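You operate a simulated robot arm through the tools that you are given. There is no shell and no other tool.

You are at the controls of a simulated robot arm. One attempt, no reset.

JOB
Glue the green faced block on to the black felt slab.
Fine: slab into tray bay 6 first; glue from the teal dish over its top with the brown brush; brush back. Set down upright: what you pick out. A coat counts when it lies all over at full strength: go over it till it gets no stronger.

Only the result counts: the job must be done as asked and must still hold three seconds after the hand-in. Knocking over, shifting, dropping, spilling or breaking anything else fails it.

ROBOT AND FRAMES
A 7-joint arm with a two-finger parallel gripper, fixed in place. Base frame: the origin is on the floor under the middle of its stand, x ahead of it, y to its left, z up; the work surface is at about z = 0.806. Units: m, degrees, N and s.
It reaches about 1.247 m from its shoulder. Its first joint turns from -132.0 to 132.0 degrees. Payload 3.91 kg.
The TCP is the grasp point between the finger pads, 0.03 m short of the fingertips. In the tool frame z runs along the fingers and y along their closing line. The gripper opens to 0.11 m. The fingers are 0.02 m wide and 0.01 m thick; the gripper's body (0.048 by 0.112 m) begins 0.055 m behind the TCP.
Orientation is that of the tool frame in the base frame, as a unit quaternion [w, x, y, z]. With the fingers straight down and closing along the base's y, the tool's x points along the base's -x, its y along +y and its z along -z.

CONTROLS
- The arm moves only by the tool arm_command. Its argument "increments" is a list of rows, each a list of 7 numbers: the shift along the tool's x, y, z in cm, then the turn, a rotation vector about the tool's x, y, z in degrees, then the finger opening in cm, from 0 to 11. In form: [[tx, ty, tz, wx, wy, wz, grip], ...]. A call has 1 to 20 rows; each row shifts and turns the commanded pose from where the row before left it, along the tool's axes as they then stand. A row lasts 0.2 s, in which the tool goes at most 0.05 m and 8.6 degrees; a call with a longer step from one row to the next is refused whole, and so is a gripper value outside its range. A pose out of reach is approached as far as the arm can. The call stops where the force on the tool passes 40 N (or 10 N more than at its start, if that is more) or the arm is blocked; 0.2 s more then pass. Each finger travels about 0.108 m/s and halts on what it meets, pressing with about 40 N; the grip force reading is that of the motor and also rises with nothing between the fingers. The clock runs only during rows and for 0.2 s after the last one: add rows that do not move to give the fingers time. The reply holds the time, the measured pose of the TCP, the force on the tool along the base axes, the opening and the grip force, in the units named above and with some noise, with the torque about the TCP (base axes, N m) and any sound that the robot's microphone picked up.
- Cameras (640 x 400 px; columns grow to the right, rows downward): "scene" is fixed at [0.3927, 0.659, 1.6875]; the picture's right is [-0.28, 0.96, 0.00], its down [0.93, 0.27, -0.26] and it looks along [-0.25, -0.07, -0.97] (base axes); focal length 214 px, centre (320, 200). "wrist" rides on the gripper at [0.072, 0.017, -0.103] in the tool frame; the picture's right is [-0.23, 0.97, 0.00], its down [-0.76, -0.18, -0.62] and it looks along [-0.61, -0.14, 0.78] (tool axes); focal length 222 px, centre (320, 200).
- capture(camera): a new picture of that camera. It takes no simulated time.
- measure_at(camera, pixels): for up to 12 pixels [column, row] of the newest picture of that camera ("zoom" is the newest enlarged one), the place [x, y, z] in the base frame of the surface seen there, good to about 0.003 m, but the place of the scene camera against the robot may be out by one fixed shift of up to 0.018 m in any direction. It takes no simulated time.
- zoom(camera, box): a new picture of the part [left, top, right, bottom] of that camera's present view, enlarged. It takes no simulated time.
- finish_job(): hands the job in; it is judged then, once.

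Open the gripper and draw the arm clear of the work before you hand the job in, unless the task says otherwise.

The tools are called after "Call:" as a command line: name --pt "numbers of a row" for each row, then --argument value for the rest, lists and objects as JSON in quotes. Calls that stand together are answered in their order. arm_command: Moves the arm, as the interface text tells. Its arguments: {"type":"object","properties":{"increments":{"type":"array","items":{"type":"array","items":{"type":"number"}}}},"required":["increments"]} The other tools are called the same way: capture (camera) takes a picture; measure_at (camera, pixels) gives the place of the surface under pixels of a picture; zoom (camera, box) takes an enlarged picture of a part of a camera's view; finish_job () hands the job in.

At the start:

```text
time_s: 0.0
position: [0.1559, 0.5287, 1.2756]
tool_rot: [0.0, -0.001, 1.0, 0.0]
force: [0.5, 0.3, -0.1]
torque: [0.0, 0.01, -0.03]
opening: 0.1102
grasp_force: 0.1
```

scene: 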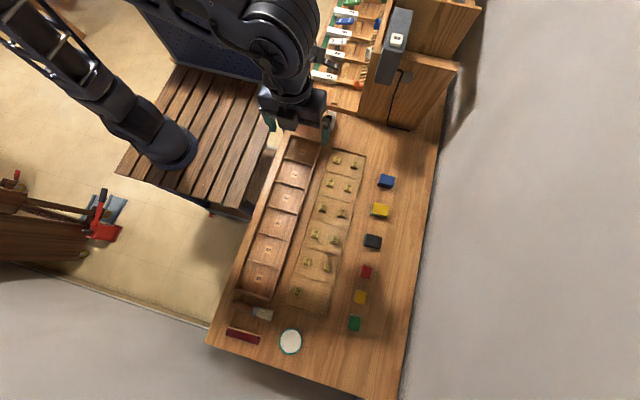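
wrist: 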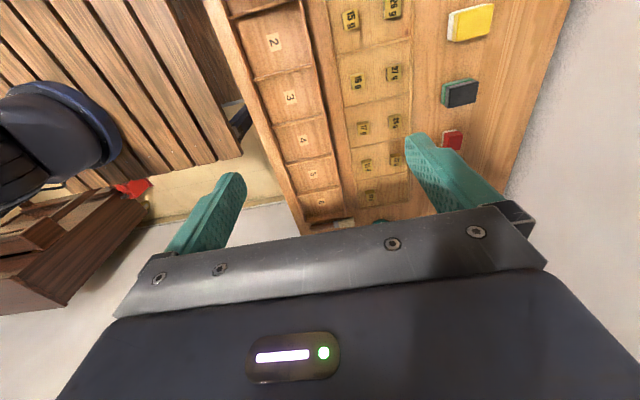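

The first pictures show the tray (bays in a column around (275,215)), slabs at (387,181), (380,210), (373,241), and smaller blocks at (366,271), (360,297), (354,323); dish at (290,341). I enlarge these areas to see details.

Call:
zoom --camera "scene" --box '[200, 260, 400, 385]'

Call:
zoom --camera "scene" --box '[320, 160, 440, 235]'

Call:
zoom --camera "scene" --box '[320, 220, 440, 340]'

Call:
zoom --camera "scene" --box '[230, 120, 380, 315]'

```text
3.20 times, centred on (300, 322) of scene
```

zoom: 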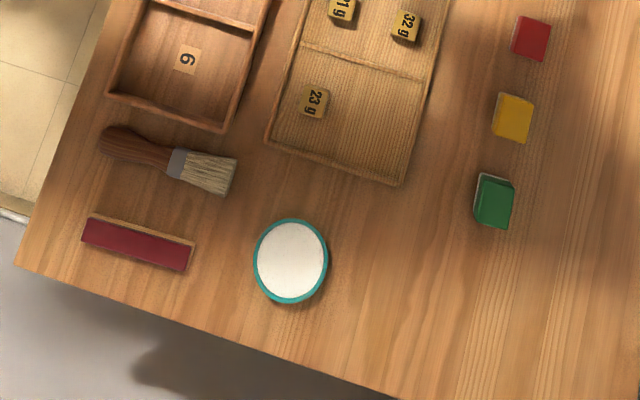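

```text
5.33 times, centred on (380, 198) of scene
```

zoom: 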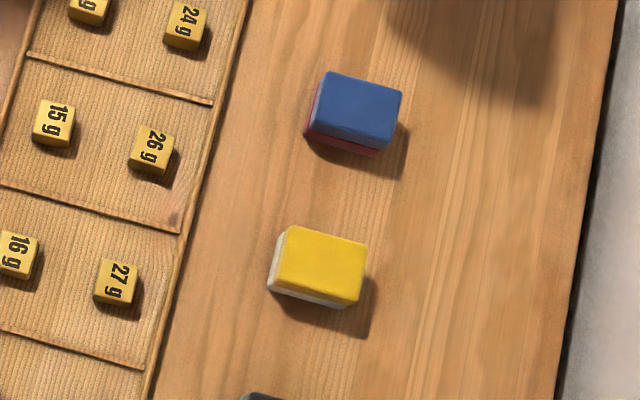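

```text
3.33 times, centred on (380, 280) of scene
```

zoom: 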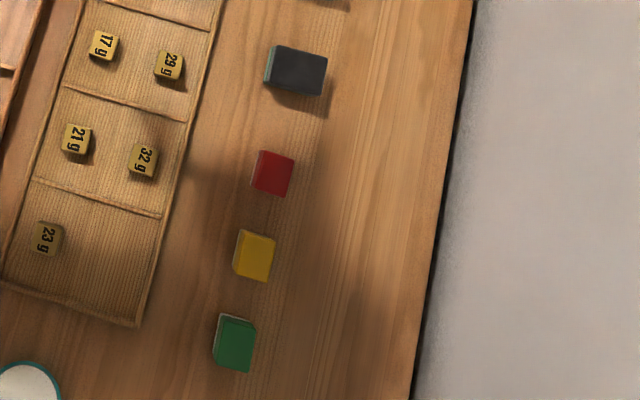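

```text
2.05 times, centred on (305, 218) of scene
```

zoom: 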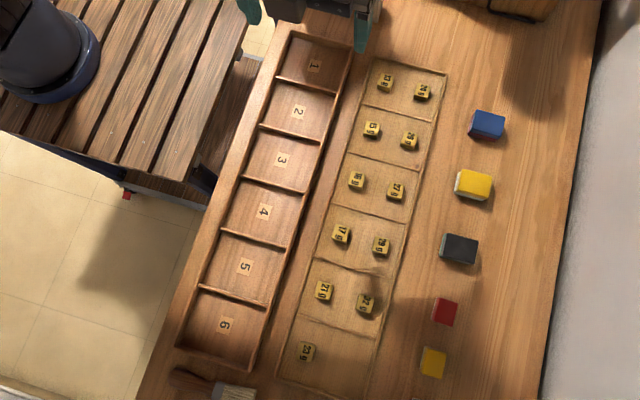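

I look at the shelf at the top and the red strip by the brush to learn what else is there.

Call:
zoom --camera "scene" --box '[300, 0, 480, 130]'

Call:
zoom --camera "scene" --box '[350, 225, 400, 256]'

Call:
zoom --camera "scene" --box '[335, 305, 375, 335]'

Call:
zoom --camera "scene" --box '[215, 295, 285, 350]'

Call:
zoom --camera "wrist" --box '[400, 0, 560, 160]'

```text
3.08 times, centred on (390, 65) of scene
```

zoom: 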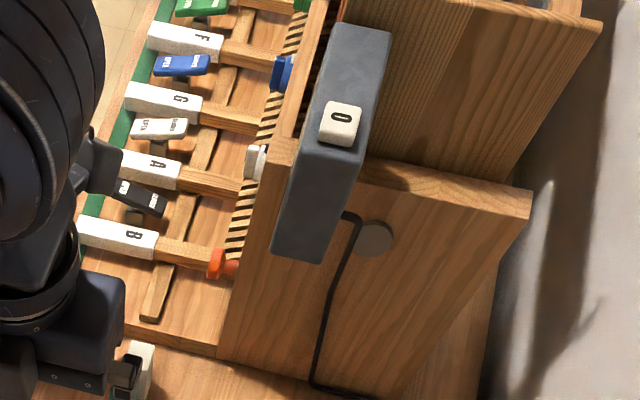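

```text
12.80 times, centred on (375, 240) of scene
```

zoom: 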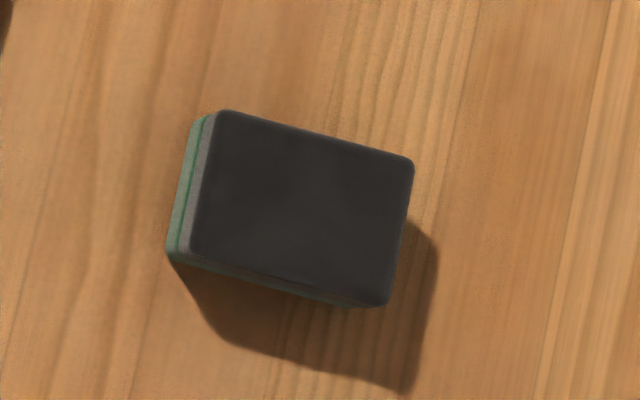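

```text
13.33 times, centred on (355, 320) of scene
```

zoom: 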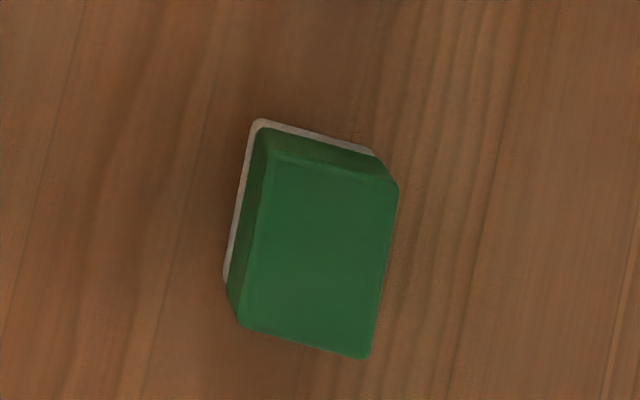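

```text
7.27 times, centred on (250, 322) of scene
```

zoom: 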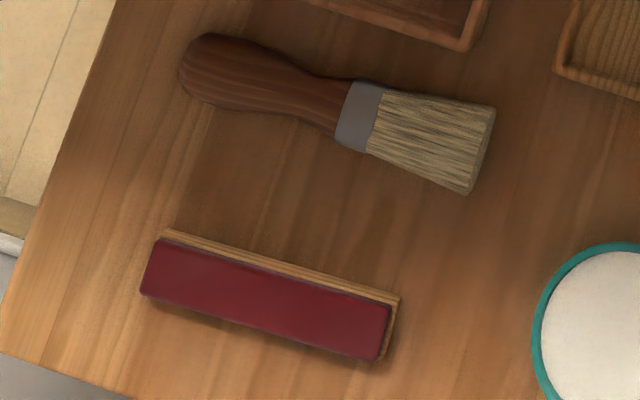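

```text
2.50 times, centred on (480, 80) of wrist
```

zoom: 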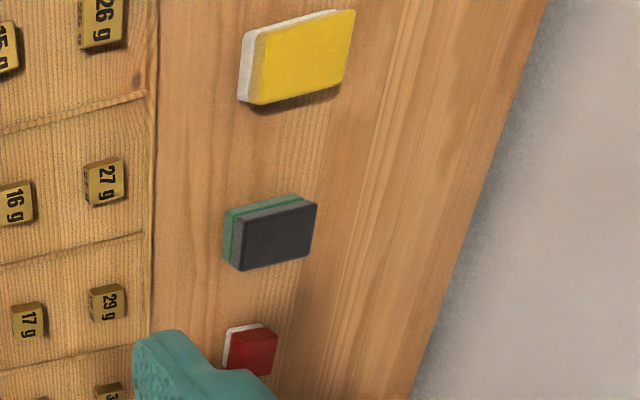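

The black slab is a dark layer on a green base, the green block is green on white. I measure places of the slab, the block, tray bay 6, the brush, the dish in the scene picture.

Call:
capture --camera "scene"

Call:
measure_at --camera "scene" --pixels '[[367, 234], [381, 238], [365, 245], [379, 249], [373, 241], [390, 250], [350, 318], [358, 320], [354, 324], [345, 335], [290, 341], [271, 275]]'

Call:
measure_at --camera "scene" --pixels '[[232, 302], [240, 305], [248, 308], [252, 310], [258, 312], [265, 315], [237, 332], [250, 338], [252, 262], [280, 272], [241, 290], [272, 299]]'

```text
taken
```

scene: 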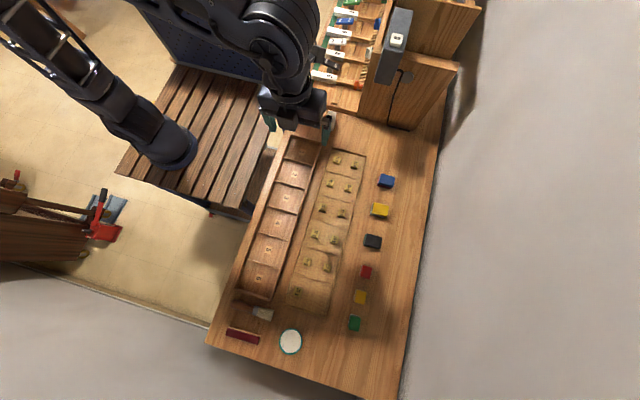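

```text
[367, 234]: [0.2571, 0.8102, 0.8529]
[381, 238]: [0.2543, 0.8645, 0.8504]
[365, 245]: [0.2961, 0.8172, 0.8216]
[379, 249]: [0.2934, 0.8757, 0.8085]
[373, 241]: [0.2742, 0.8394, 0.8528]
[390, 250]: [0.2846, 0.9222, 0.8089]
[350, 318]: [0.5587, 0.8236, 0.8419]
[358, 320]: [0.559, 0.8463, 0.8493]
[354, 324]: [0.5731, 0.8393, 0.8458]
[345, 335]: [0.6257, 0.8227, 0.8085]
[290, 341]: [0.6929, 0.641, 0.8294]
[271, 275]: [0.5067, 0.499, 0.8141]
```

```text
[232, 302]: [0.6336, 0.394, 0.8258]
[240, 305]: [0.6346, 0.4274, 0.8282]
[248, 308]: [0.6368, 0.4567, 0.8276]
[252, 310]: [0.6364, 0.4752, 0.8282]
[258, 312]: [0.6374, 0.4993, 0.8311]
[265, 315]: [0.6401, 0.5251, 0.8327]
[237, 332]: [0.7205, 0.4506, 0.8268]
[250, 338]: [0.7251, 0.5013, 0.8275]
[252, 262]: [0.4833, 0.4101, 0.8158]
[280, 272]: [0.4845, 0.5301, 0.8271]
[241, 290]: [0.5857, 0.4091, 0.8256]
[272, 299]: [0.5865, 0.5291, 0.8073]
```

I compare with the wrist camera, which sees the black slab at (460,93) and bay label 6 at (321,202), to find the scene camera's shift.

Call:
capture --camera "wrist"

Call:
zoom --camera "wrist" --box '[430, 65, 490, 120]'

Call:
measure_at --camera "wrist" --pixels '[[450, 88], [475, 83], [464, 95], [452, 103], [474, 98], [322, 202], [313, 174], [305, 140], [291, 97], [274, 42]]'

Call:
measure_at --camera "scene" --pixels '[[258, 278], [268, 250], [276, 224], [285, 199], [294, 174], [373, 241]]'

```text
taken
```

wrist: 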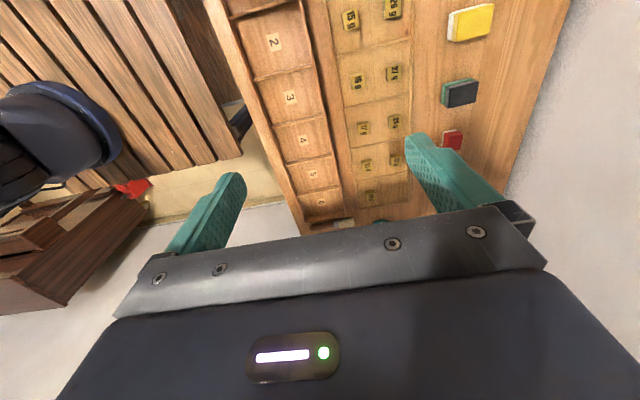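

```text
7.27 times, centred on (460, 92) of wrist
```

zoom: 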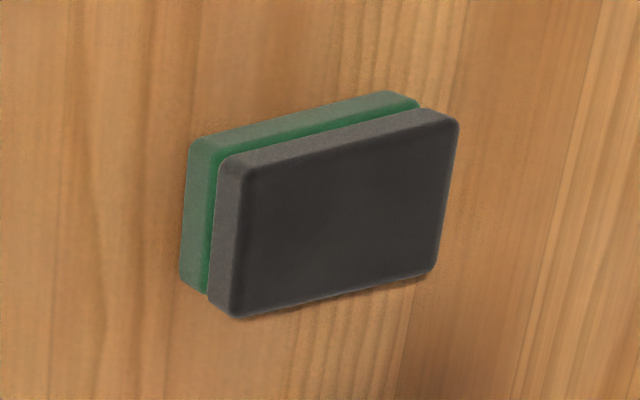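

```text
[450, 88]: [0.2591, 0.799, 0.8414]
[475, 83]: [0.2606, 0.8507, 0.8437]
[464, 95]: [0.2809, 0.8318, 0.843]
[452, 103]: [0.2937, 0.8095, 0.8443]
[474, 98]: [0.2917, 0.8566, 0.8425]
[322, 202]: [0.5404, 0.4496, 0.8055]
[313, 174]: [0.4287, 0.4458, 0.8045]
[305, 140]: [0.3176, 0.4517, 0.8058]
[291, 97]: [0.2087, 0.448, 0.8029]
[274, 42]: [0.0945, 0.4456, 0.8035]
```

```text
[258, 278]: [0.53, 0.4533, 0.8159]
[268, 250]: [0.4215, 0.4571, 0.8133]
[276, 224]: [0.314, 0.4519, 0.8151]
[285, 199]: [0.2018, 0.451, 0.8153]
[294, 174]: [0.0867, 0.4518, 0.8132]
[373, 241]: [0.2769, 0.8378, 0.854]
```

Scene readings differ from wrist readings by about (-0.0075, +0.004, +0.0105). I check the table height and more points in both cameras.

Call:
measure_at --camera "wrist" --pixels '[[500, 100], [440, 60], [490, 60], [520, 50], [430, 110], [425, 30]]'

Call:
measure_at --camera "scene" --pixels '[[400, 250], [390, 300], [330, 340], [400, 200], [220, 320], [270, 350]]'

```text
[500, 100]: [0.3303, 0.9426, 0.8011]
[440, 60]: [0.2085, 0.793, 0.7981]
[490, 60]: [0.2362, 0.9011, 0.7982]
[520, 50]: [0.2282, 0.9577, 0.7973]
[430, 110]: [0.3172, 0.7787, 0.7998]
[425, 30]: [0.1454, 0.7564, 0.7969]
```

```text
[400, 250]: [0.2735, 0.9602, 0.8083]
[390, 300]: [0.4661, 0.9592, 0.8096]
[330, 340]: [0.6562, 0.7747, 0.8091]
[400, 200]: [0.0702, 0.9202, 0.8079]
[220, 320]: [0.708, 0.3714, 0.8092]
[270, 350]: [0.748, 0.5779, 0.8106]
```

The table reads about 0.799 in the wrist view; I'll refine it closer. I move the open gripper above the black slab near (0.28, 0.835) at z about 1.05 for a closer look.

Call:
arm_command --pt "-1.24 3.06 2.26 0 0 0 11" --pt "-1.24 3.06 2.26 0 0 0 11" --pt "-1.24 3.06 2.26 0 0 0 11" --pt "-1.24 3.06 2.26 0 0 0 11" --pt "-1.24 3.06 2.26 0 0 0 11" --pt "-1.24 3.06 2.26 0 0 0 11" --pt "-1.24 3.06 2.26 0 0 0 11" --pt "-1.24 3.06 2.26 0 0 0 11" --pt "-1.24 3.06 2.26 0 0 0 11" --pt "-1.24 3.06 2.26 0 0 0 11" --pt "0 0 0 0 0 0 11" --pt "0 0 0 0 0 0 11"

Call:
capture --camera "wrist"

Call:
capture --camera "scene"

```text
time_s: 2.6
position: [0.2801, 0.8359, 1.0499]
tool_rot: [0.0, 0.0, 1.0, -0.001]
force: [-0.2, 0.5, -0.3]
torque: [0.02, 0.01, 0.03]
opening: 0.11
grasp_force: 0.0
```

```text
taken
```

wrist: 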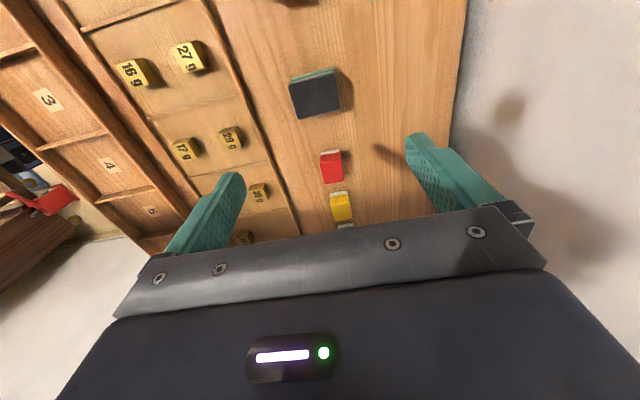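

```text
taken
```

scene: 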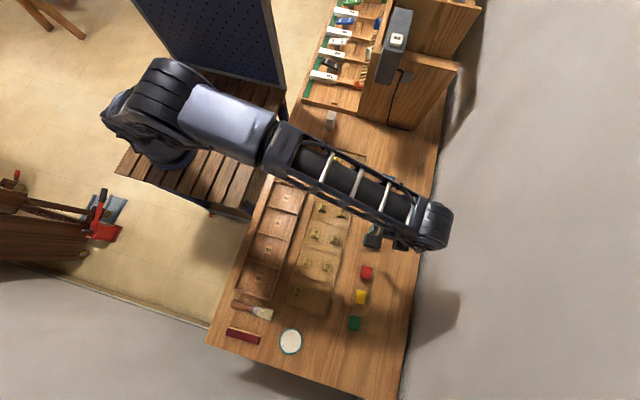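

The wrist view now shows the black slab at about (316,95). I measure its corners, edges and the table beside it.

Call:
zoom --camera "wrist" --box '[270, 55, 360, 130]'

Call:
measure_at --camera "wrist" --pixels '[[292, 83], [338, 76], [298, 117], [339, 109], [315, 97], [280, 110], [360, 100], [320, 130], [290, 95], [341, 92]]'

```text
5.33 times, centred on (315, 92) of wrist
```

zoom: 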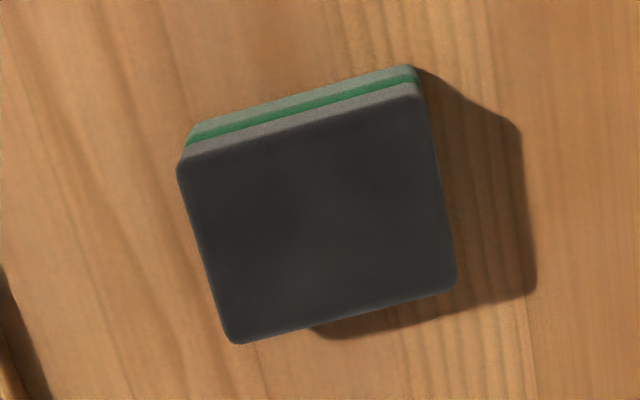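

```text
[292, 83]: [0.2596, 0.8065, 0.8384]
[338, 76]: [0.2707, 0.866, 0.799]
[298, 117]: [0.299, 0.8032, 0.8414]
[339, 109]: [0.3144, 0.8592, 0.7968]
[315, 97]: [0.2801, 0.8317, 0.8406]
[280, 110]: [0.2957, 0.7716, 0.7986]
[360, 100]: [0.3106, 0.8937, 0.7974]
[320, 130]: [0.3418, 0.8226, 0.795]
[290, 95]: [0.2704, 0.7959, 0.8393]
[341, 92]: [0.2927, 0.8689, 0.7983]
```

I measure just inside the slab's top corners in the enlarged view for its exact centre and heading.

Call:
measure_at --camera "zoom" --pixels '[[195, 172], [411, 105], [440, 275], [240, 328], [320, 215], [188, 215], [213, 290], [428, 150], [300, 140], [350, 303]]'

```text
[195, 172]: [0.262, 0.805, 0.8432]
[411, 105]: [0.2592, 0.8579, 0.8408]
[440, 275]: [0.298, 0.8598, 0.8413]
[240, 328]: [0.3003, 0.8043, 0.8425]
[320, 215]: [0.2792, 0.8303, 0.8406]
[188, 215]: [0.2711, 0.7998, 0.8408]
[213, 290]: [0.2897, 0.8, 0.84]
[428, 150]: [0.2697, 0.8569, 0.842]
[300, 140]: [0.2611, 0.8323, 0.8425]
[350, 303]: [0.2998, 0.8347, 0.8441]
```

Slab centre about (0.280, 0.831), top z 0.841, about 0.042 x 0.06 and in line with the axes. I go down with open fingers to TCP z about 0.84.

Call:
arm_command --pt "0 -0.25 4 0 0 0 11" --pt "0 -0.25 4 0 0 0 11" --pt "0 0 4 0 0 0 11" --pt "0 0 4 0 0 0 11" --pt "0 0 2 0 0 0 11" --pt "0 0 1.5 0 0 0 11" --pt "0 0 1 0 0 0 11" --pt "0 0 0.5 0 0 0 11" --pt "0 0 0 0 0 0 11"

Call:
capture --camera "wrist"

```text
time_s: 4.6
position: [0.2805, 0.8287, 0.8398]
tool_rot: [0.0, 0.0, 1.0, 0.0]
force: [0.5, 0.3, 0.0]
torque: [0.01, -0.04, 0.01]
opening: 0.1099
grasp_force: 0.0
```

```text
taken
```

wrist: 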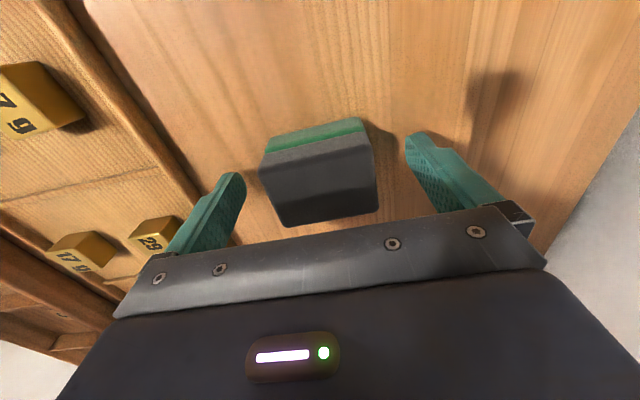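

The slab sits between the fingers at about (320,175). I check its place and the fingertips against the table at this close range.

Call:
measure_at --camera "wrist" --pixels '[[268, 158], [364, 136], [374, 208], [285, 222], [320, 180], [400, 240], [260, 120], [400, 120], [236, 176], [412, 138]]'

Call:
zoom --camera "wrist" --box '[160, 90, 520, 250]'

```text
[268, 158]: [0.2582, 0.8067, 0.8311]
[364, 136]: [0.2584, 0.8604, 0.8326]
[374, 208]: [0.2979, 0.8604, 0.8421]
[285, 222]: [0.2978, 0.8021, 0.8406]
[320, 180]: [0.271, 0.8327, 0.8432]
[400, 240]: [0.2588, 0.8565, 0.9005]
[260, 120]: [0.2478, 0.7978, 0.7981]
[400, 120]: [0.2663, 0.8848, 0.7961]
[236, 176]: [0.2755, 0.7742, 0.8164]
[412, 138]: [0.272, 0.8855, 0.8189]
```

```text
1.78 times, centred on (340, 170) of wrist
```

zoom: 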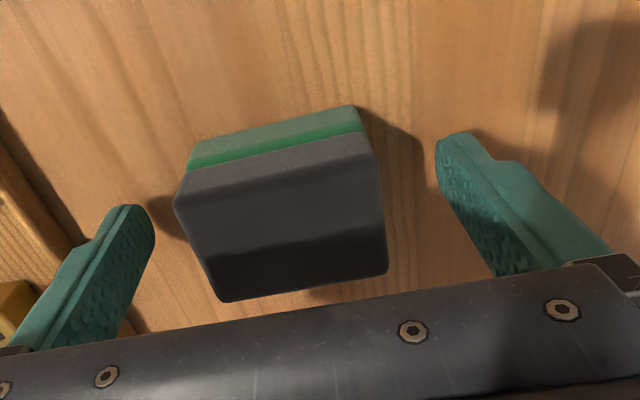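

All clear: table 0.798, fingertips about 12 mm above it. I lower 0.5 cm and close on the slab.

Call:
arm_command --pt "0 0.15 0.5 0 0 0 11" --pt "0 0 0 0 0 0 9" --pt "0 0 0 0 0 0 7" --pt "0 0 0 0 0 0 5" --pt "0 0 0 0 0 0 3" --pt "0 0 0 0 0 0 3" --pt "0 0 0 0 0 0 3"

Call:
capture --camera "wrist"

```text
time_s: 6.2
position: [0.2807, 0.8321, 0.834]
tool_rot: [0.0, -0.001, 1.0, 0.0]
force: [0.4, 0.0, 0.5]
torque: [-0.02, -0.01, -0.02]
opening: 0.0613
grasp_force: 40.1
```

```text
taken
```

wrist: 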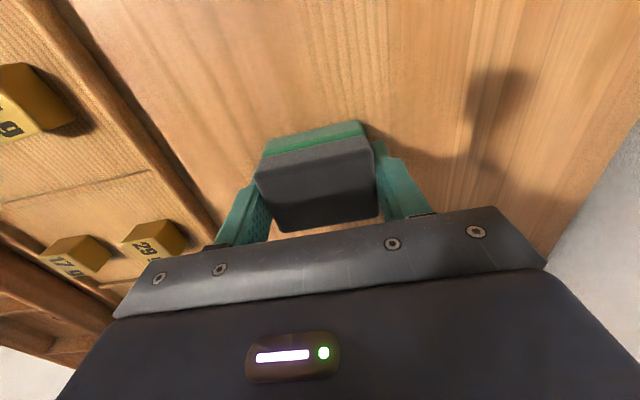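

The slab is held (opening 0.061, 40 N). I lift it 15 cm and check.

Call:
arm_command --pt "0 0 -1 0 0 0 3" --pt "0 0 -2 0 0 0 3" --pt "0 0 -4 0 0 0 3" --pt "0 0 -4 0 0 0 3" --pt "0 0 -4 0 0 0 3" --pt "0 0 0 0 0 0 3" --pt "0 0 0 0 0 0 3"

Call:
capture --camera "wrist"

```text
time_s: 7.8
position: [0.2814, 0.8312, 0.9847]
tool_rot: [0.0, 0.001, 1.0, 0.001]
force: [0.0, -0.6, -0.5]
torque: [0.01, -0.03, 0.01]
opening: 0.061
grasp_force: 39.4
```

```text
taken
```

wrist: 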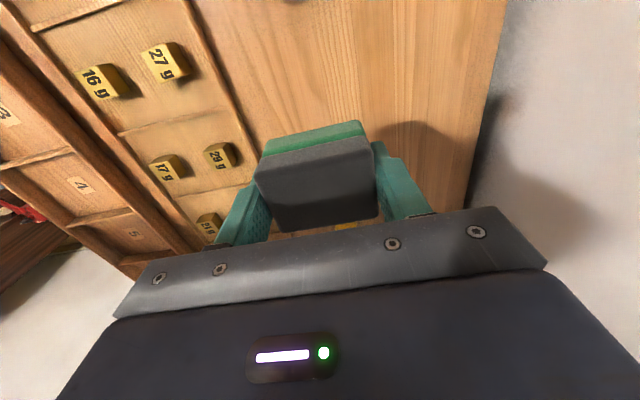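

Now I carry it across to above bay 6 at about (0.54, 0.465), staying high over the weights.

Call:
arm_command --pt "-2.15 -3.05 -0.3 0 0 0 3" --pt "-2.15 -3.05 -0.3 0 0 0 3" --pt "-2.15 -3.05 -0.3 0 0 0 3" --pt "-2.15 -3.05 -0.3 0 0 0 3" --pt "-2.15 -3.05 -0.3 0 0 0 3" --pt "-2.15 -3.05 -0.3 0 0 0 3" --pt "-2.15 -3.05 -0.3 0 0 0 3" --pt "-2.15 -3.05 -0.3 0 0 0 3" --pt "-2.15 -3.05 -0.3 0 0 0 3" --pt "-2.15 -3.05 -0.3 0 0 0 3" --pt "-2.15 -3.05 -0.3 0 0 0 3" --pt "-2.15 -3.05 -0.3 0 0 0 3" --pt "0 0 0 0 0 0 3" --pt "0 0 0 0 0 0 3"

Call:
capture --camera "wrist"

Call:
capture --camera "scene"

```text
time_s: 10.8
position: [0.537, 0.4659, 1.0208]
tool_rot: [0.001, -0.001, 1.0, 0.0]
force: [0.0, -0.2, -0.9]
torque: [0.02, -0.01, -0.01]
opening: 0.0611
grasp_force: 39.9
```

```text
taken
```

wrist: 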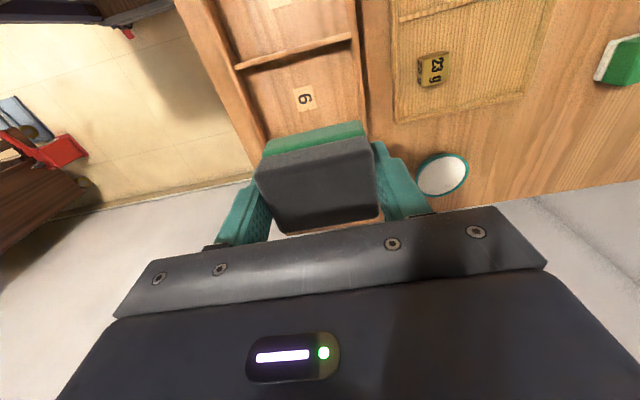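

```text
taken
```

scene: 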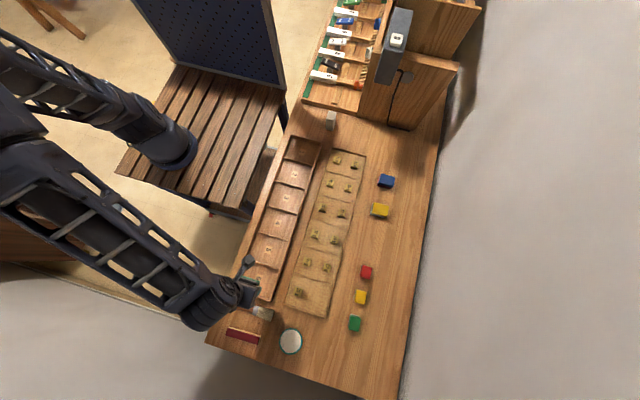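

Bay 6 shows ahead of the slab with its label at (305,98). I measure its walls and floor.

Call:
measure_at --camera "wrist" --pixels '[[305, 98], [248, 80], [238, 80], [225, 80], [290, 52], [290, 60], [352, 80], [358, 80], [363, 100], [300, 120], [255, 110], [340, 110]]'

Call:
zoom --camera "wrist" --box '[210, 20, 390, 140]'

```text
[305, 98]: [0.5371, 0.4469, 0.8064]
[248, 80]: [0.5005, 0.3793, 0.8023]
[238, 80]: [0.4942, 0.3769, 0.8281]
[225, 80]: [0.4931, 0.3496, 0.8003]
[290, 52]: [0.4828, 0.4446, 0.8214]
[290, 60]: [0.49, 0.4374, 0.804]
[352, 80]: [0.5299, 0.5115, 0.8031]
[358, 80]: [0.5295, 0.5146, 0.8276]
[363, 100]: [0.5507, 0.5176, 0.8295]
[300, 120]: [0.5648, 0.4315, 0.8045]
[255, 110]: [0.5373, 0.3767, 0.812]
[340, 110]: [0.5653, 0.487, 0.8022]
```

```text
3.33 times, centred on (300, 80) of wrist
```

zoom: 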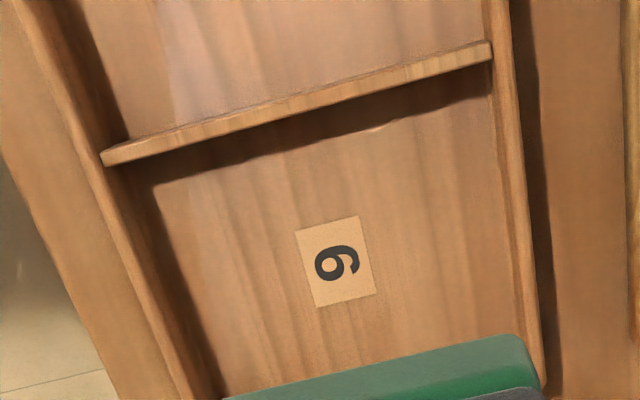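

Bay 6 spans x about 0.486–0.592 and y about 0.38–0.512, floor 0.8035. I centre over (0.538, 0.446) and lower in small steps towards TCP z 0.841.

Call:
arm_command --pt "-0.1 -1 2 0 0 0 3" --pt "-0.1 -1 3 0 0 0 3" --pt "0 0 4 0 0 0 3" --pt "0 0 4 0 0 0 3" --pt "0 0 2 0 0 0 3" --pt "0 0 1.5 0 0 0 3" --pt "0 0 0.8 0 0 0 3" --pt "0 0 0 0 0 0 3" --pt "0 0 0 0 0 0 3"

Call:
capture --camera "wrist"

```text
time_s: 12.8
position: [0.5408, 0.4444, 0.847]
tool_rot: [0.0, 0.0, 1.0, 0.0]
force: [0.1, 0.1, 0.4]
torque: [0.0, -0.01, 0.01]
opening: 0.0613
grasp_force: 40.1
```

```text
taken
```

wrist: 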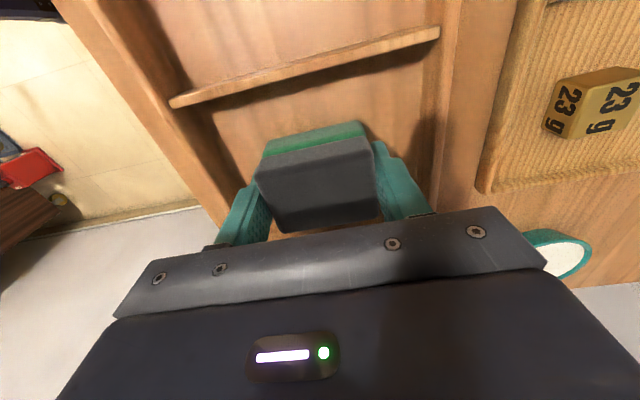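

The slab is inside the bay walls, z 0.847. I lower by small steps and watch for contact force.

Call:
arm_command --pt "0 0 0.2 0 0 0 3" --pt "0 0 0.2 0 0 0 3" --pt "0 0 0.15 0 0 0 3" --pt "0 0 0 0 0 0 3" --pt "0 0 0 0 0 0 3"

```text
time_s: 14.0
position: [0.5396, 0.4452, 0.8423]
tool_rot: [0.0, 0.0, 1.0, 0.0]
force: [0.9, 0.5, -0.3]
torque: [0.04, -0.04, 0.01]
opening: 0.0609
grasp_force: 39.7
```

No contact yet at z 0.842; I continue with 1 mm steps.

Call:
arm_command --pt "0 0 0.1 0 0 0 3" --pt "0 0 0.1 0 0 0 3" --pt "0 0 0 0 0 0 3"

```text
time_s: 14.8
position: [0.5405, 0.4452, 0.8408]
tool_rot: [0.0, 0.0, 1.0, 0.0]
force: [0.0, -0.6, 11.0]
torque: [-0.03, -0.02, 0.05]
opening: 0.0609
grasp_force: 39.5
```

Contact at 11 N: the slab rests on the bay floor. I open to 8.2 cm and rise straight up.

Call:
arm_command --pt "0 0 0 0 0 0 6.6" --pt "0 0 0 0 0 0 7.4" --pt "0 0 0 0 0 0 8.2" --pt "0 0 0 0 0 0 8.2" --pt "0 0 -1 0 0 0 8.2" --pt "0 0 -2 0 0 0 8.2" --pt "0 0 -4 0 0 0 8.2" --pt "0 0 -4 0 0 0 8.2" --pt "0 0 -4 0 0 0 8.2" --pt "0 0 -3 0 0 0 8.2" --pt "0 0 0 0 0 0 8.2"

Call:
capture --camera "wrist"

Call:
capture --camera "scene"

```text
time_s: 17.2
position: [0.5408, 0.4455, 1.0195]
tool_rot: [0.001, 0.0, 1.0, 0.0]
force: [0.4, 0.6, -0.5]
torque: [0.02, -0.01, -0.01]
opening: 0.0818
grasp_force: 0.1
```

```text
taken
```

wrist: 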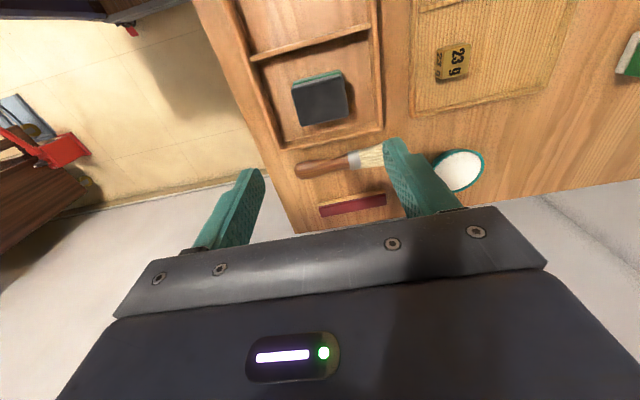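

```text
taken
```

scene: 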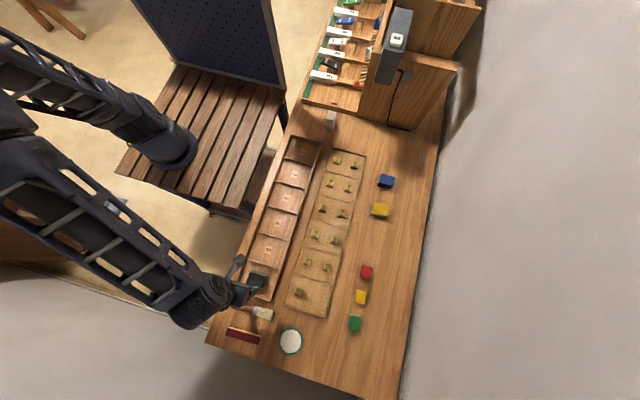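

The slab stands in bay 6. The brush is at (297,170)–(385,157) in the wrist view; I enlarge and measure it, the dish, and the slab.

Call:
zoom --camera "wrist" --box '[280, 60, 500, 230]'

Call:
measure_at --camera "wrist" --pixels '[[298, 171], [310, 168], [325, 165], [340, 163], [353, 161], [366, 158], [378, 156], [360, 150], [362, 168], [320, 205], [380, 200], [459, 170]]'

Call:
measure_at --camera "wrist" --pixels '[[294, 88], [340, 79], [303, 122], [346, 113], [320, 101], [438, 168], [482, 172], [459, 152], [459, 189], [465, 150], [340, 138], [320, 145]]'

```text
2.35 times, centred on (390, 145) of wrist
```

zoom: 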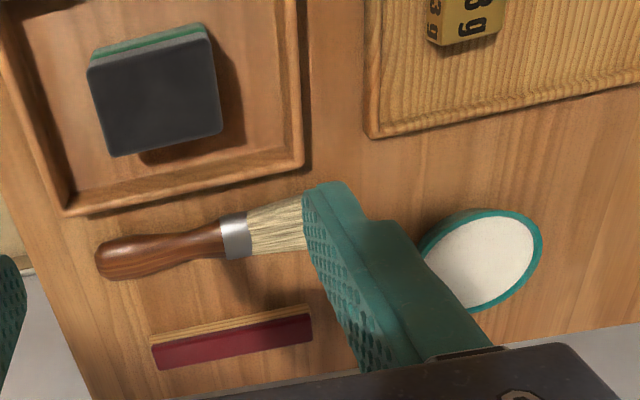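

```text
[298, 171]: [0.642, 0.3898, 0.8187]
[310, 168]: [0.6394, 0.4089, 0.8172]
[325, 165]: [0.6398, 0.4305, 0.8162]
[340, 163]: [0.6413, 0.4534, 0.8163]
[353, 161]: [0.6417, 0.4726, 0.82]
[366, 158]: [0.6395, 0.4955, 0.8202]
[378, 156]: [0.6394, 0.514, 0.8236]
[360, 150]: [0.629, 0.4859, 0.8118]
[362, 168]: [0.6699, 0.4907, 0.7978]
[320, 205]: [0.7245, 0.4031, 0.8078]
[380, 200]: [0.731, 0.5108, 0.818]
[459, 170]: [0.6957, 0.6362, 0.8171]
```

```text
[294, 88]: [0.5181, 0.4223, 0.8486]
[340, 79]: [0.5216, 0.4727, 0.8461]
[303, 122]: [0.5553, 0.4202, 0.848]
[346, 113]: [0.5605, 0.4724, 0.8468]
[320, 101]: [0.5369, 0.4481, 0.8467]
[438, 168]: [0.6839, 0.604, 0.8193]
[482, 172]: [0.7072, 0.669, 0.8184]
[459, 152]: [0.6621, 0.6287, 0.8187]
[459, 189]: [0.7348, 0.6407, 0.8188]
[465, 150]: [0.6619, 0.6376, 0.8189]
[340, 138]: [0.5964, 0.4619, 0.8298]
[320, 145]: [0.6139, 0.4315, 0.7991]
```

Slab top is at z 0.847, centred (0.539, 0.447); the brush lies along y at x≈0.640 with tail y≈0.385 and bristles to about 0.53; dish centre (0.697, 0.637), rim 0.819. I turn the gripper -90° about its z so it closes along x and the camera looks toward the bristles.

Call:
arm_command --pt "0 0 -0.5 0 0 -7.5 6" --pt "0 0 0 0 0 -7.5 6" --pt "0 0 0 0 0 -7.5 6" --pt "0 0 0 0 0 -7.5 6" --pt "0 0 0 0 0 -7.5 6" --pt "0 0 0 0 0 -7.5 6" --pt "0 0 0 0 0 -7.5 6" --pt "0 0 0 0 0 -7.5 6" --pt "0 0 0 0 0 -7.5 6" --pt "0 0 0 0 0 -7.5 6" --pt "0 0 0 0 0 -7.5 6" --pt "0 0 0 0 0 -7.5 6" --pt "0 0 0 0 0 0 6" --pt "0 0 0 0 0 0 6"

Call:
capture --camera "wrist"

```text
time_s: 20.2
position: [0.5396, 0.4451, 1.0255]
tool_rot: [0.0, -0.707, 0.707, 0.001]
force: [-0.3, 0.7, 0.0]
torque: [-0.02, 0.0, -0.02]
opening: 0.0599
grasp_force: 0.0
```

```text
taken
```

wrist: 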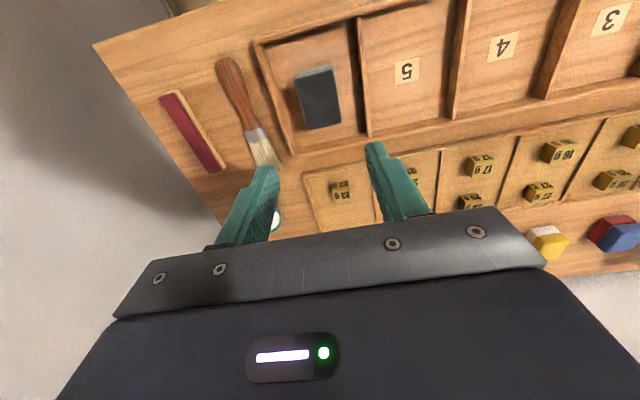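

The turn worked; the brush appears at (225,65)–(270,165). I move to above its handle at (0.640, 0.44), z≈0.93.

Call:
arm_command --pt "0.1 -2.5 2.4 0 0 0 6" --pt "0.1 -2.5 2.4 0 0 0 6" --pt "0.1 -2.5 2.4 0 0 0 6" --pt "0.1 -2.5 2.4 0 0 0 6" --pt "0 0 0 0 0 0 6" --pt "0 0 0 0 0 0 6"

Call:
capture --camera "wrist"

Call:
zoom --camera "wrist" --box '[240, 20, 400, 200]'

```text
time_s: 21.6
position: [0.6424, 0.442, 0.9299]
tool_rot: [0.0, -0.707, 0.707, -0.001]
force: [0.6, 1.0, 1.0]
torque: [-0.01, -0.01, 0.02]
opening: 0.0597
grasp_force: 0.1
```

```text
taken
```

wrist: 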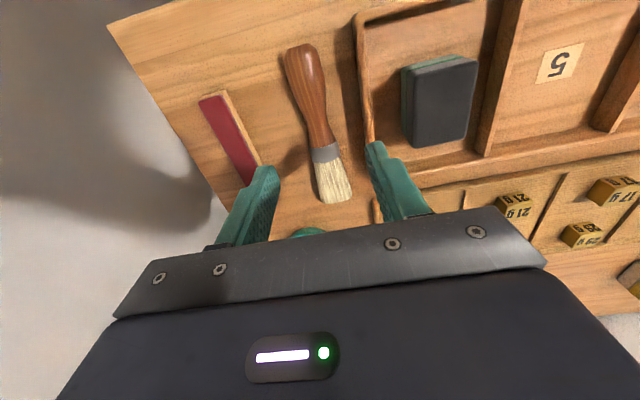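

```text
2.22 times, centred on (320, 110) of wrist
```

zoom: 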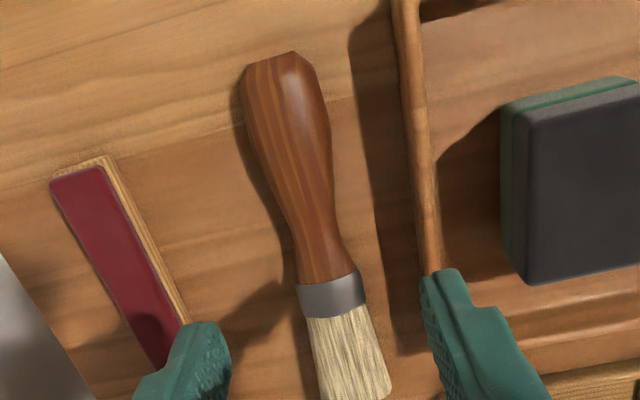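

The wrist camera sees only the +x tool side, so I'd rather hold the brush with its bristles on that side. I rise a bit and turn 180° the other way so that tool x points along base +y.

Call:
arm_command --pt "0 0 -4 0 0 0 6" --pt "0 0 -2 0 0 8 6" --pt "0 0 0 0 0 8 6" --pt "0 0 0 0 0 8 6" --pt "0 0 0 0 0 8 6" --pt "0 0 0 0 0 8 6" --pt "0 0 0 0 0 8 6" --pt "0 0 0 0 0 8 6" --pt "0 0 0 0 0 8 6" --pt "0 0 0 0 0 8 6" --pt "0 0 0 0 0 8 6" --pt "0 0 0 0 0 8 6" --pt "0 0 0 0 0 0 6" --pt "0 0 0 0 0 0 6"

Call:
arm_command --pt "0 0 0 0 0 8 6" --pt "0 0 0 0 0 8 6" --pt "0 0 0 0 0 8 6" --pt "0 0 0 0 0 8 6" --pt "0 0 0 0 0 8 6" --pt "0 0 0 0 0 8 6" --pt "0 0 0 0 0 8 6" --pt "0 0 0 0 0 8 6" --pt "0 0 0 0 0 8 6" --pt "0 0 0 0 0 8 6" --pt "0 0 0 0 0 8 6" --pt "0 0 0 0 0 4 6" --pt "0 0 0 0 0 0 6" --pt "0 0 0 0 0 0 6"

Call:
capture --camera "wrist"

Call:
capture --camera "scene"

```text
time_s: 24.6
position: [0.6407, 0.4419, 0.9881]
tool_rot: [0.0, -0.017, 1.0, 0.0]
force: [-0.3, -0.5, 0.7]
torque: [0.0, -0.04, -0.01]
opening: 0.0601
grasp_force: 0.1
```

```text
time_s: 27.6
position: [0.639, 0.4429, 0.9875]
tool_rot: [0.0, 0.707, 0.707, 0.0]
force: [0.3, -0.4, 1.1]
torque: [0.0, -0.02, -0.01]
opening: 0.0602
grasp_force: 0.0
```

```text
taken
```

wrist: 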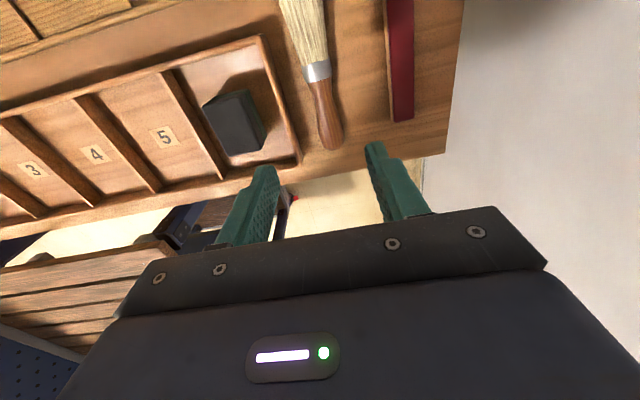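

```text
taken
```

scene: 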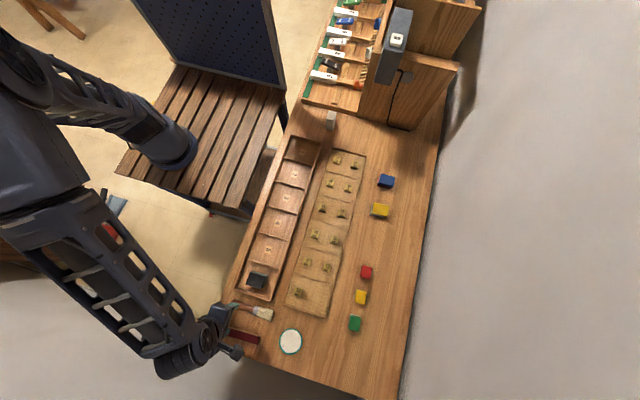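

Turn done; the brush shows with bristles upward (305,25), ferrule (317,71), tail (331,145). I zoom and measure its outline and height.

Call:
zoom --camera "wrist" --box '[250, 0, 410, 160]'

Call:
measure_at --camera "zoom" --pixels '[[325, 560], [320, 480], [300, 400], [285, 330], [268, 285], [235, 200], [215, 100], [200, 30], [270, 330], [300, 330], [310, 545], [345, 530]]'

```text
2.50 times, centred on (330, 80) of wrist
```

zoom: 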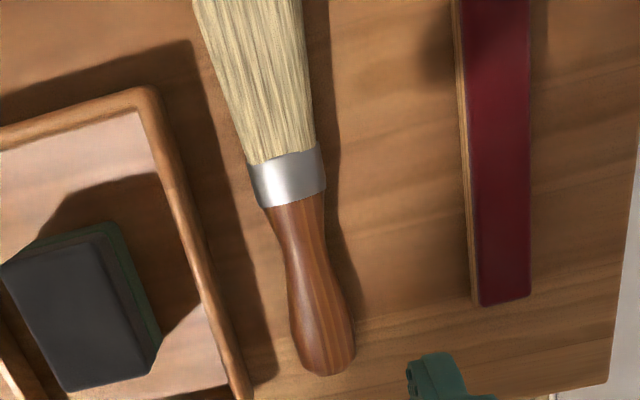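

```text
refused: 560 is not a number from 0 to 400
```

Call:
measure_at --camera "zoom" --pixels '[[325, 368], [322, 330], [305, 260], [297, 220], [287, 180], [270, 110], [255, 10], [255, 182], [320, 175], [298, 325], [350, 330], [205, 5]]'

Call:
measure_at --camera "wrist" --pixels '[[326, 115], [329, 128], [322, 95], [334, 108], [350, 130], [370, 70], [298, 3], [310, 3]]'

```text
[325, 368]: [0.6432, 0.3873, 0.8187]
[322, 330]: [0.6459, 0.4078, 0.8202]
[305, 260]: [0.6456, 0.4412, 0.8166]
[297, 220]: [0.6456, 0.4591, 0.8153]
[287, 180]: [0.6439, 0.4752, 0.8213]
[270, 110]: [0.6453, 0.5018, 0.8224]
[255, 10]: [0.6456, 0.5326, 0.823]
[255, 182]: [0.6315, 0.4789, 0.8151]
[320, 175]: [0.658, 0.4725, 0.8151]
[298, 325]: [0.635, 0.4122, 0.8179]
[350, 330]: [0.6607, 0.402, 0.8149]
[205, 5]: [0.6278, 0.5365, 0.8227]
```

```text
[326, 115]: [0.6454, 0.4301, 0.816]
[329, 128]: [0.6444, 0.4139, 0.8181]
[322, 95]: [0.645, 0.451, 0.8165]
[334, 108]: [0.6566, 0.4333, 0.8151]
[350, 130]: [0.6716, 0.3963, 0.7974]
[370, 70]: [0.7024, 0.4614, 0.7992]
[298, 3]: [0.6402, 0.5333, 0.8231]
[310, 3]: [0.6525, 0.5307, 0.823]
```

Handle neck is near (0.643, 0.445), top 0.817, width about 0.022. I narrow the fingers to 4.4 cm and descend to z 0.87 for a check.

Call:
arm_command --pt "0.1 0.2 3 0 0 0 4.4" --pt "0.1 0.15 3 0 0 0 4.4" --pt "0 0 3 0 0 0 4.4" --pt "0 0 2 0 0 0 4.4" --pt "0 0 0.8 0 0 0 4.4" --pt "0 0 0 0 0 0 4.4" --pt "0 0 0 0 0 0 4.4"

Call:
capture --camera "wrist"

```text
time_s: 29.2
position: [0.6438, 0.4451, 0.8698]
tool_rot: [-0.001, 0.708, 0.707, 0.0]
force: [0.0, -0.5, -0.2]
torque: [-0.01, -0.03, 0.01]
opening: 0.044
grasp_force: 0.2
```

```text
taken
```

wrist: 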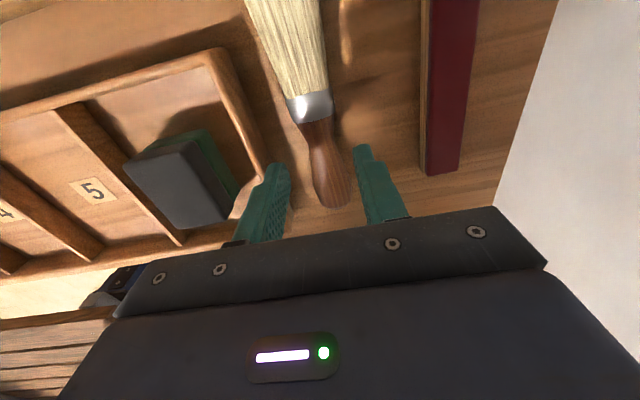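

The handle lies between the fingertips. I measure the tray wall's outer edge against the left finger before going lower.

Call:
zoom --camera "wrist" --box '[220, 60, 420, 220]'

Call:
measure_at --camera "wrist" --pixels '[[250, 120], [253, 120], [256, 120], [260, 120], [266, 150], [278, 168], [362, 150], [320, 140], [311, 140], [328, 140], [325, 160], [300, 160]]'

```text
2.50 times, centred on (320, 140) of wrist
```

zoom: 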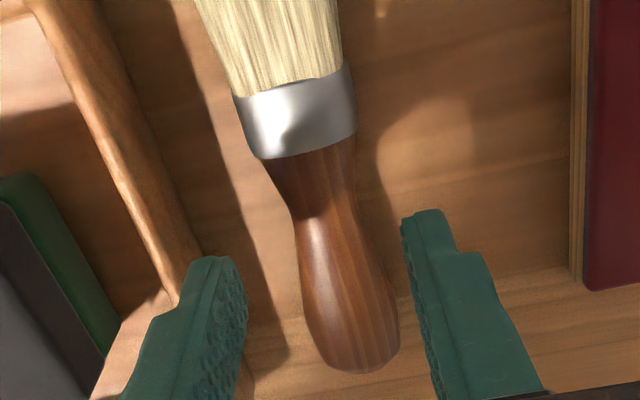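

```text
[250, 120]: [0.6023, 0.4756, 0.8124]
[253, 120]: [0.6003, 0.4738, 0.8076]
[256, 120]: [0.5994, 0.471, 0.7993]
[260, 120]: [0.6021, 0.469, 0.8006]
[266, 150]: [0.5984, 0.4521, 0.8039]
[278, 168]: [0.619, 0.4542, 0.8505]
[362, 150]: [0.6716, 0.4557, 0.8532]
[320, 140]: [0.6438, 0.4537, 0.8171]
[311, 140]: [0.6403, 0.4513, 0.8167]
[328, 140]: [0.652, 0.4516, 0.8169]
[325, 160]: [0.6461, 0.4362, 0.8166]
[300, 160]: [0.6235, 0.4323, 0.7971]
```

Wall outer edge x≈0.602, left finger outer about 0.612: clear. I descend to TCP z≈0.831 in small final steps.

Call:
arm_command --pt "0 0.1 1.5 0 0 0 4.4" --pt "0 0 1.2 0 0 0 4.4" --pt "0 0 0.7 0 0 0 4.4" --pt "0 0 0.4 0 0 0 4.4" --pt "0 0 0 0 0 0 4.4" --pt "0 0 0 0 0 0 4.4"

Call:
capture --camera "wrist"

```text
time_s: 30.6
position: [0.6441, 0.444, 0.8328]
tool_rot: [0.0, 0.707, 0.707, 0.0]
force: [0.7, -0.4, -0.4]
torque: [-0.03, 0.02, -0.01]
opening: 0.044
grasp_force: 0.1
```

```text
taken
```

wrist: 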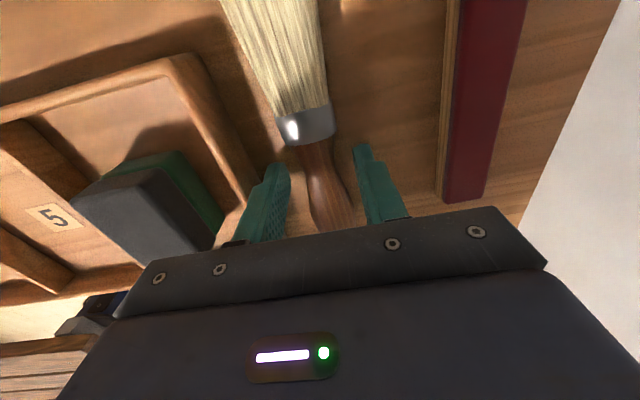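

The handle neck is centred between the fingers. I lower 2 mm more and close gently on it.

Call:
arm_command --pt "0 0 0.2 0 0 0 4.4" --pt "0 0 0 0 0 0 3.6" --pt "0 0 0 0 0 0 2.8" --pt "0 0 0 0 0 0 2.0" --pt "0 0 0 0 0 0 1.0" --pt "0 0 0 0 0 0 0.5" --pt "0 0 0 0 0 0 0.5"

Call:
capture --camera "wrist"

```text
time_s: 32.2
position: [0.6434, 0.4439, 0.8305]
tool_rot: [0.0, 0.706, 0.708, 0.001]
force: [0.5, -0.4, 0.4]
torque: [0.02, 0.0, -0.01]
opening: 0.0287
grasp_force: 39.7
```

```text
taken
```

wrist: 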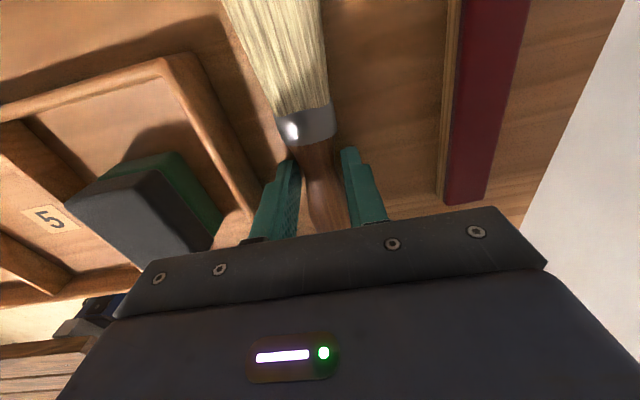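

Held at opening 0.0287 with 39.7 N. I lift 2 cm at first then to z≈0.95 and check the hold.

Call:
arm_command --pt "0 0 -0.5 0 0 0 0.5" --pt "0 0 -1 0 0 0 0.5" --pt "0 0 -2 0 0 0 0.5" --pt "0 0 -3 0 0 0 0.5" --pt "0 0 -3 0 0 0 0.5" --pt "0 0 -2.5 0 0 0 0.5" --pt "0 0 0 0 0 0 0.5" --pt "0 0 0 0 0 0 0.5"

Call:
capture --camera "wrist"

Call:
capture --camera "scene"

Call:
zoom --camera "scene" --box '[200, 270, 320, 360]'

```text
time_s: 34.0
position: [0.6444, 0.4453, 0.9498]
tool_rot: [-0.001, 0.707, 0.707, -0.001]
force: [0.2, -0.7, 0.0]
torque: [-0.01, 0.03, 0.0]
opening: 0.0289
grasp_force: 40.3
```

```text
taken
```

wrist: 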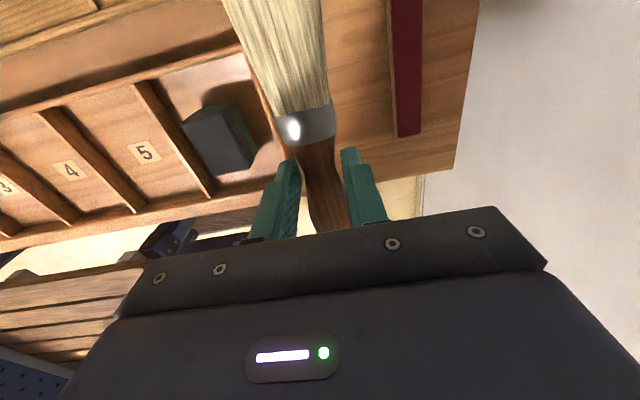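

```text
taken
```

scene: 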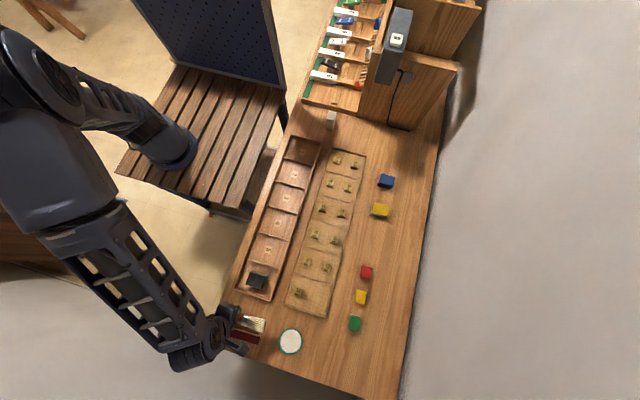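

```text
4.44 times, centred on (260, 315) of scene
```

zoom: 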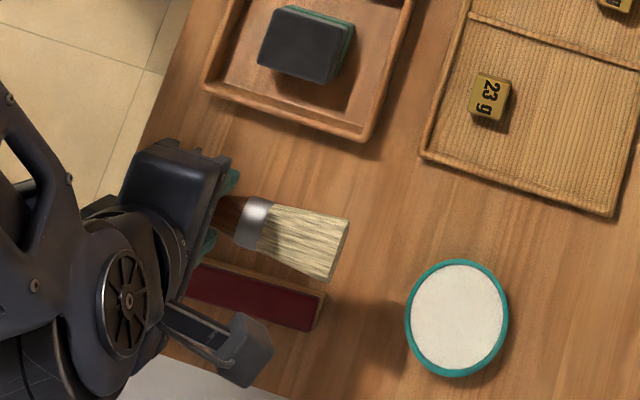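

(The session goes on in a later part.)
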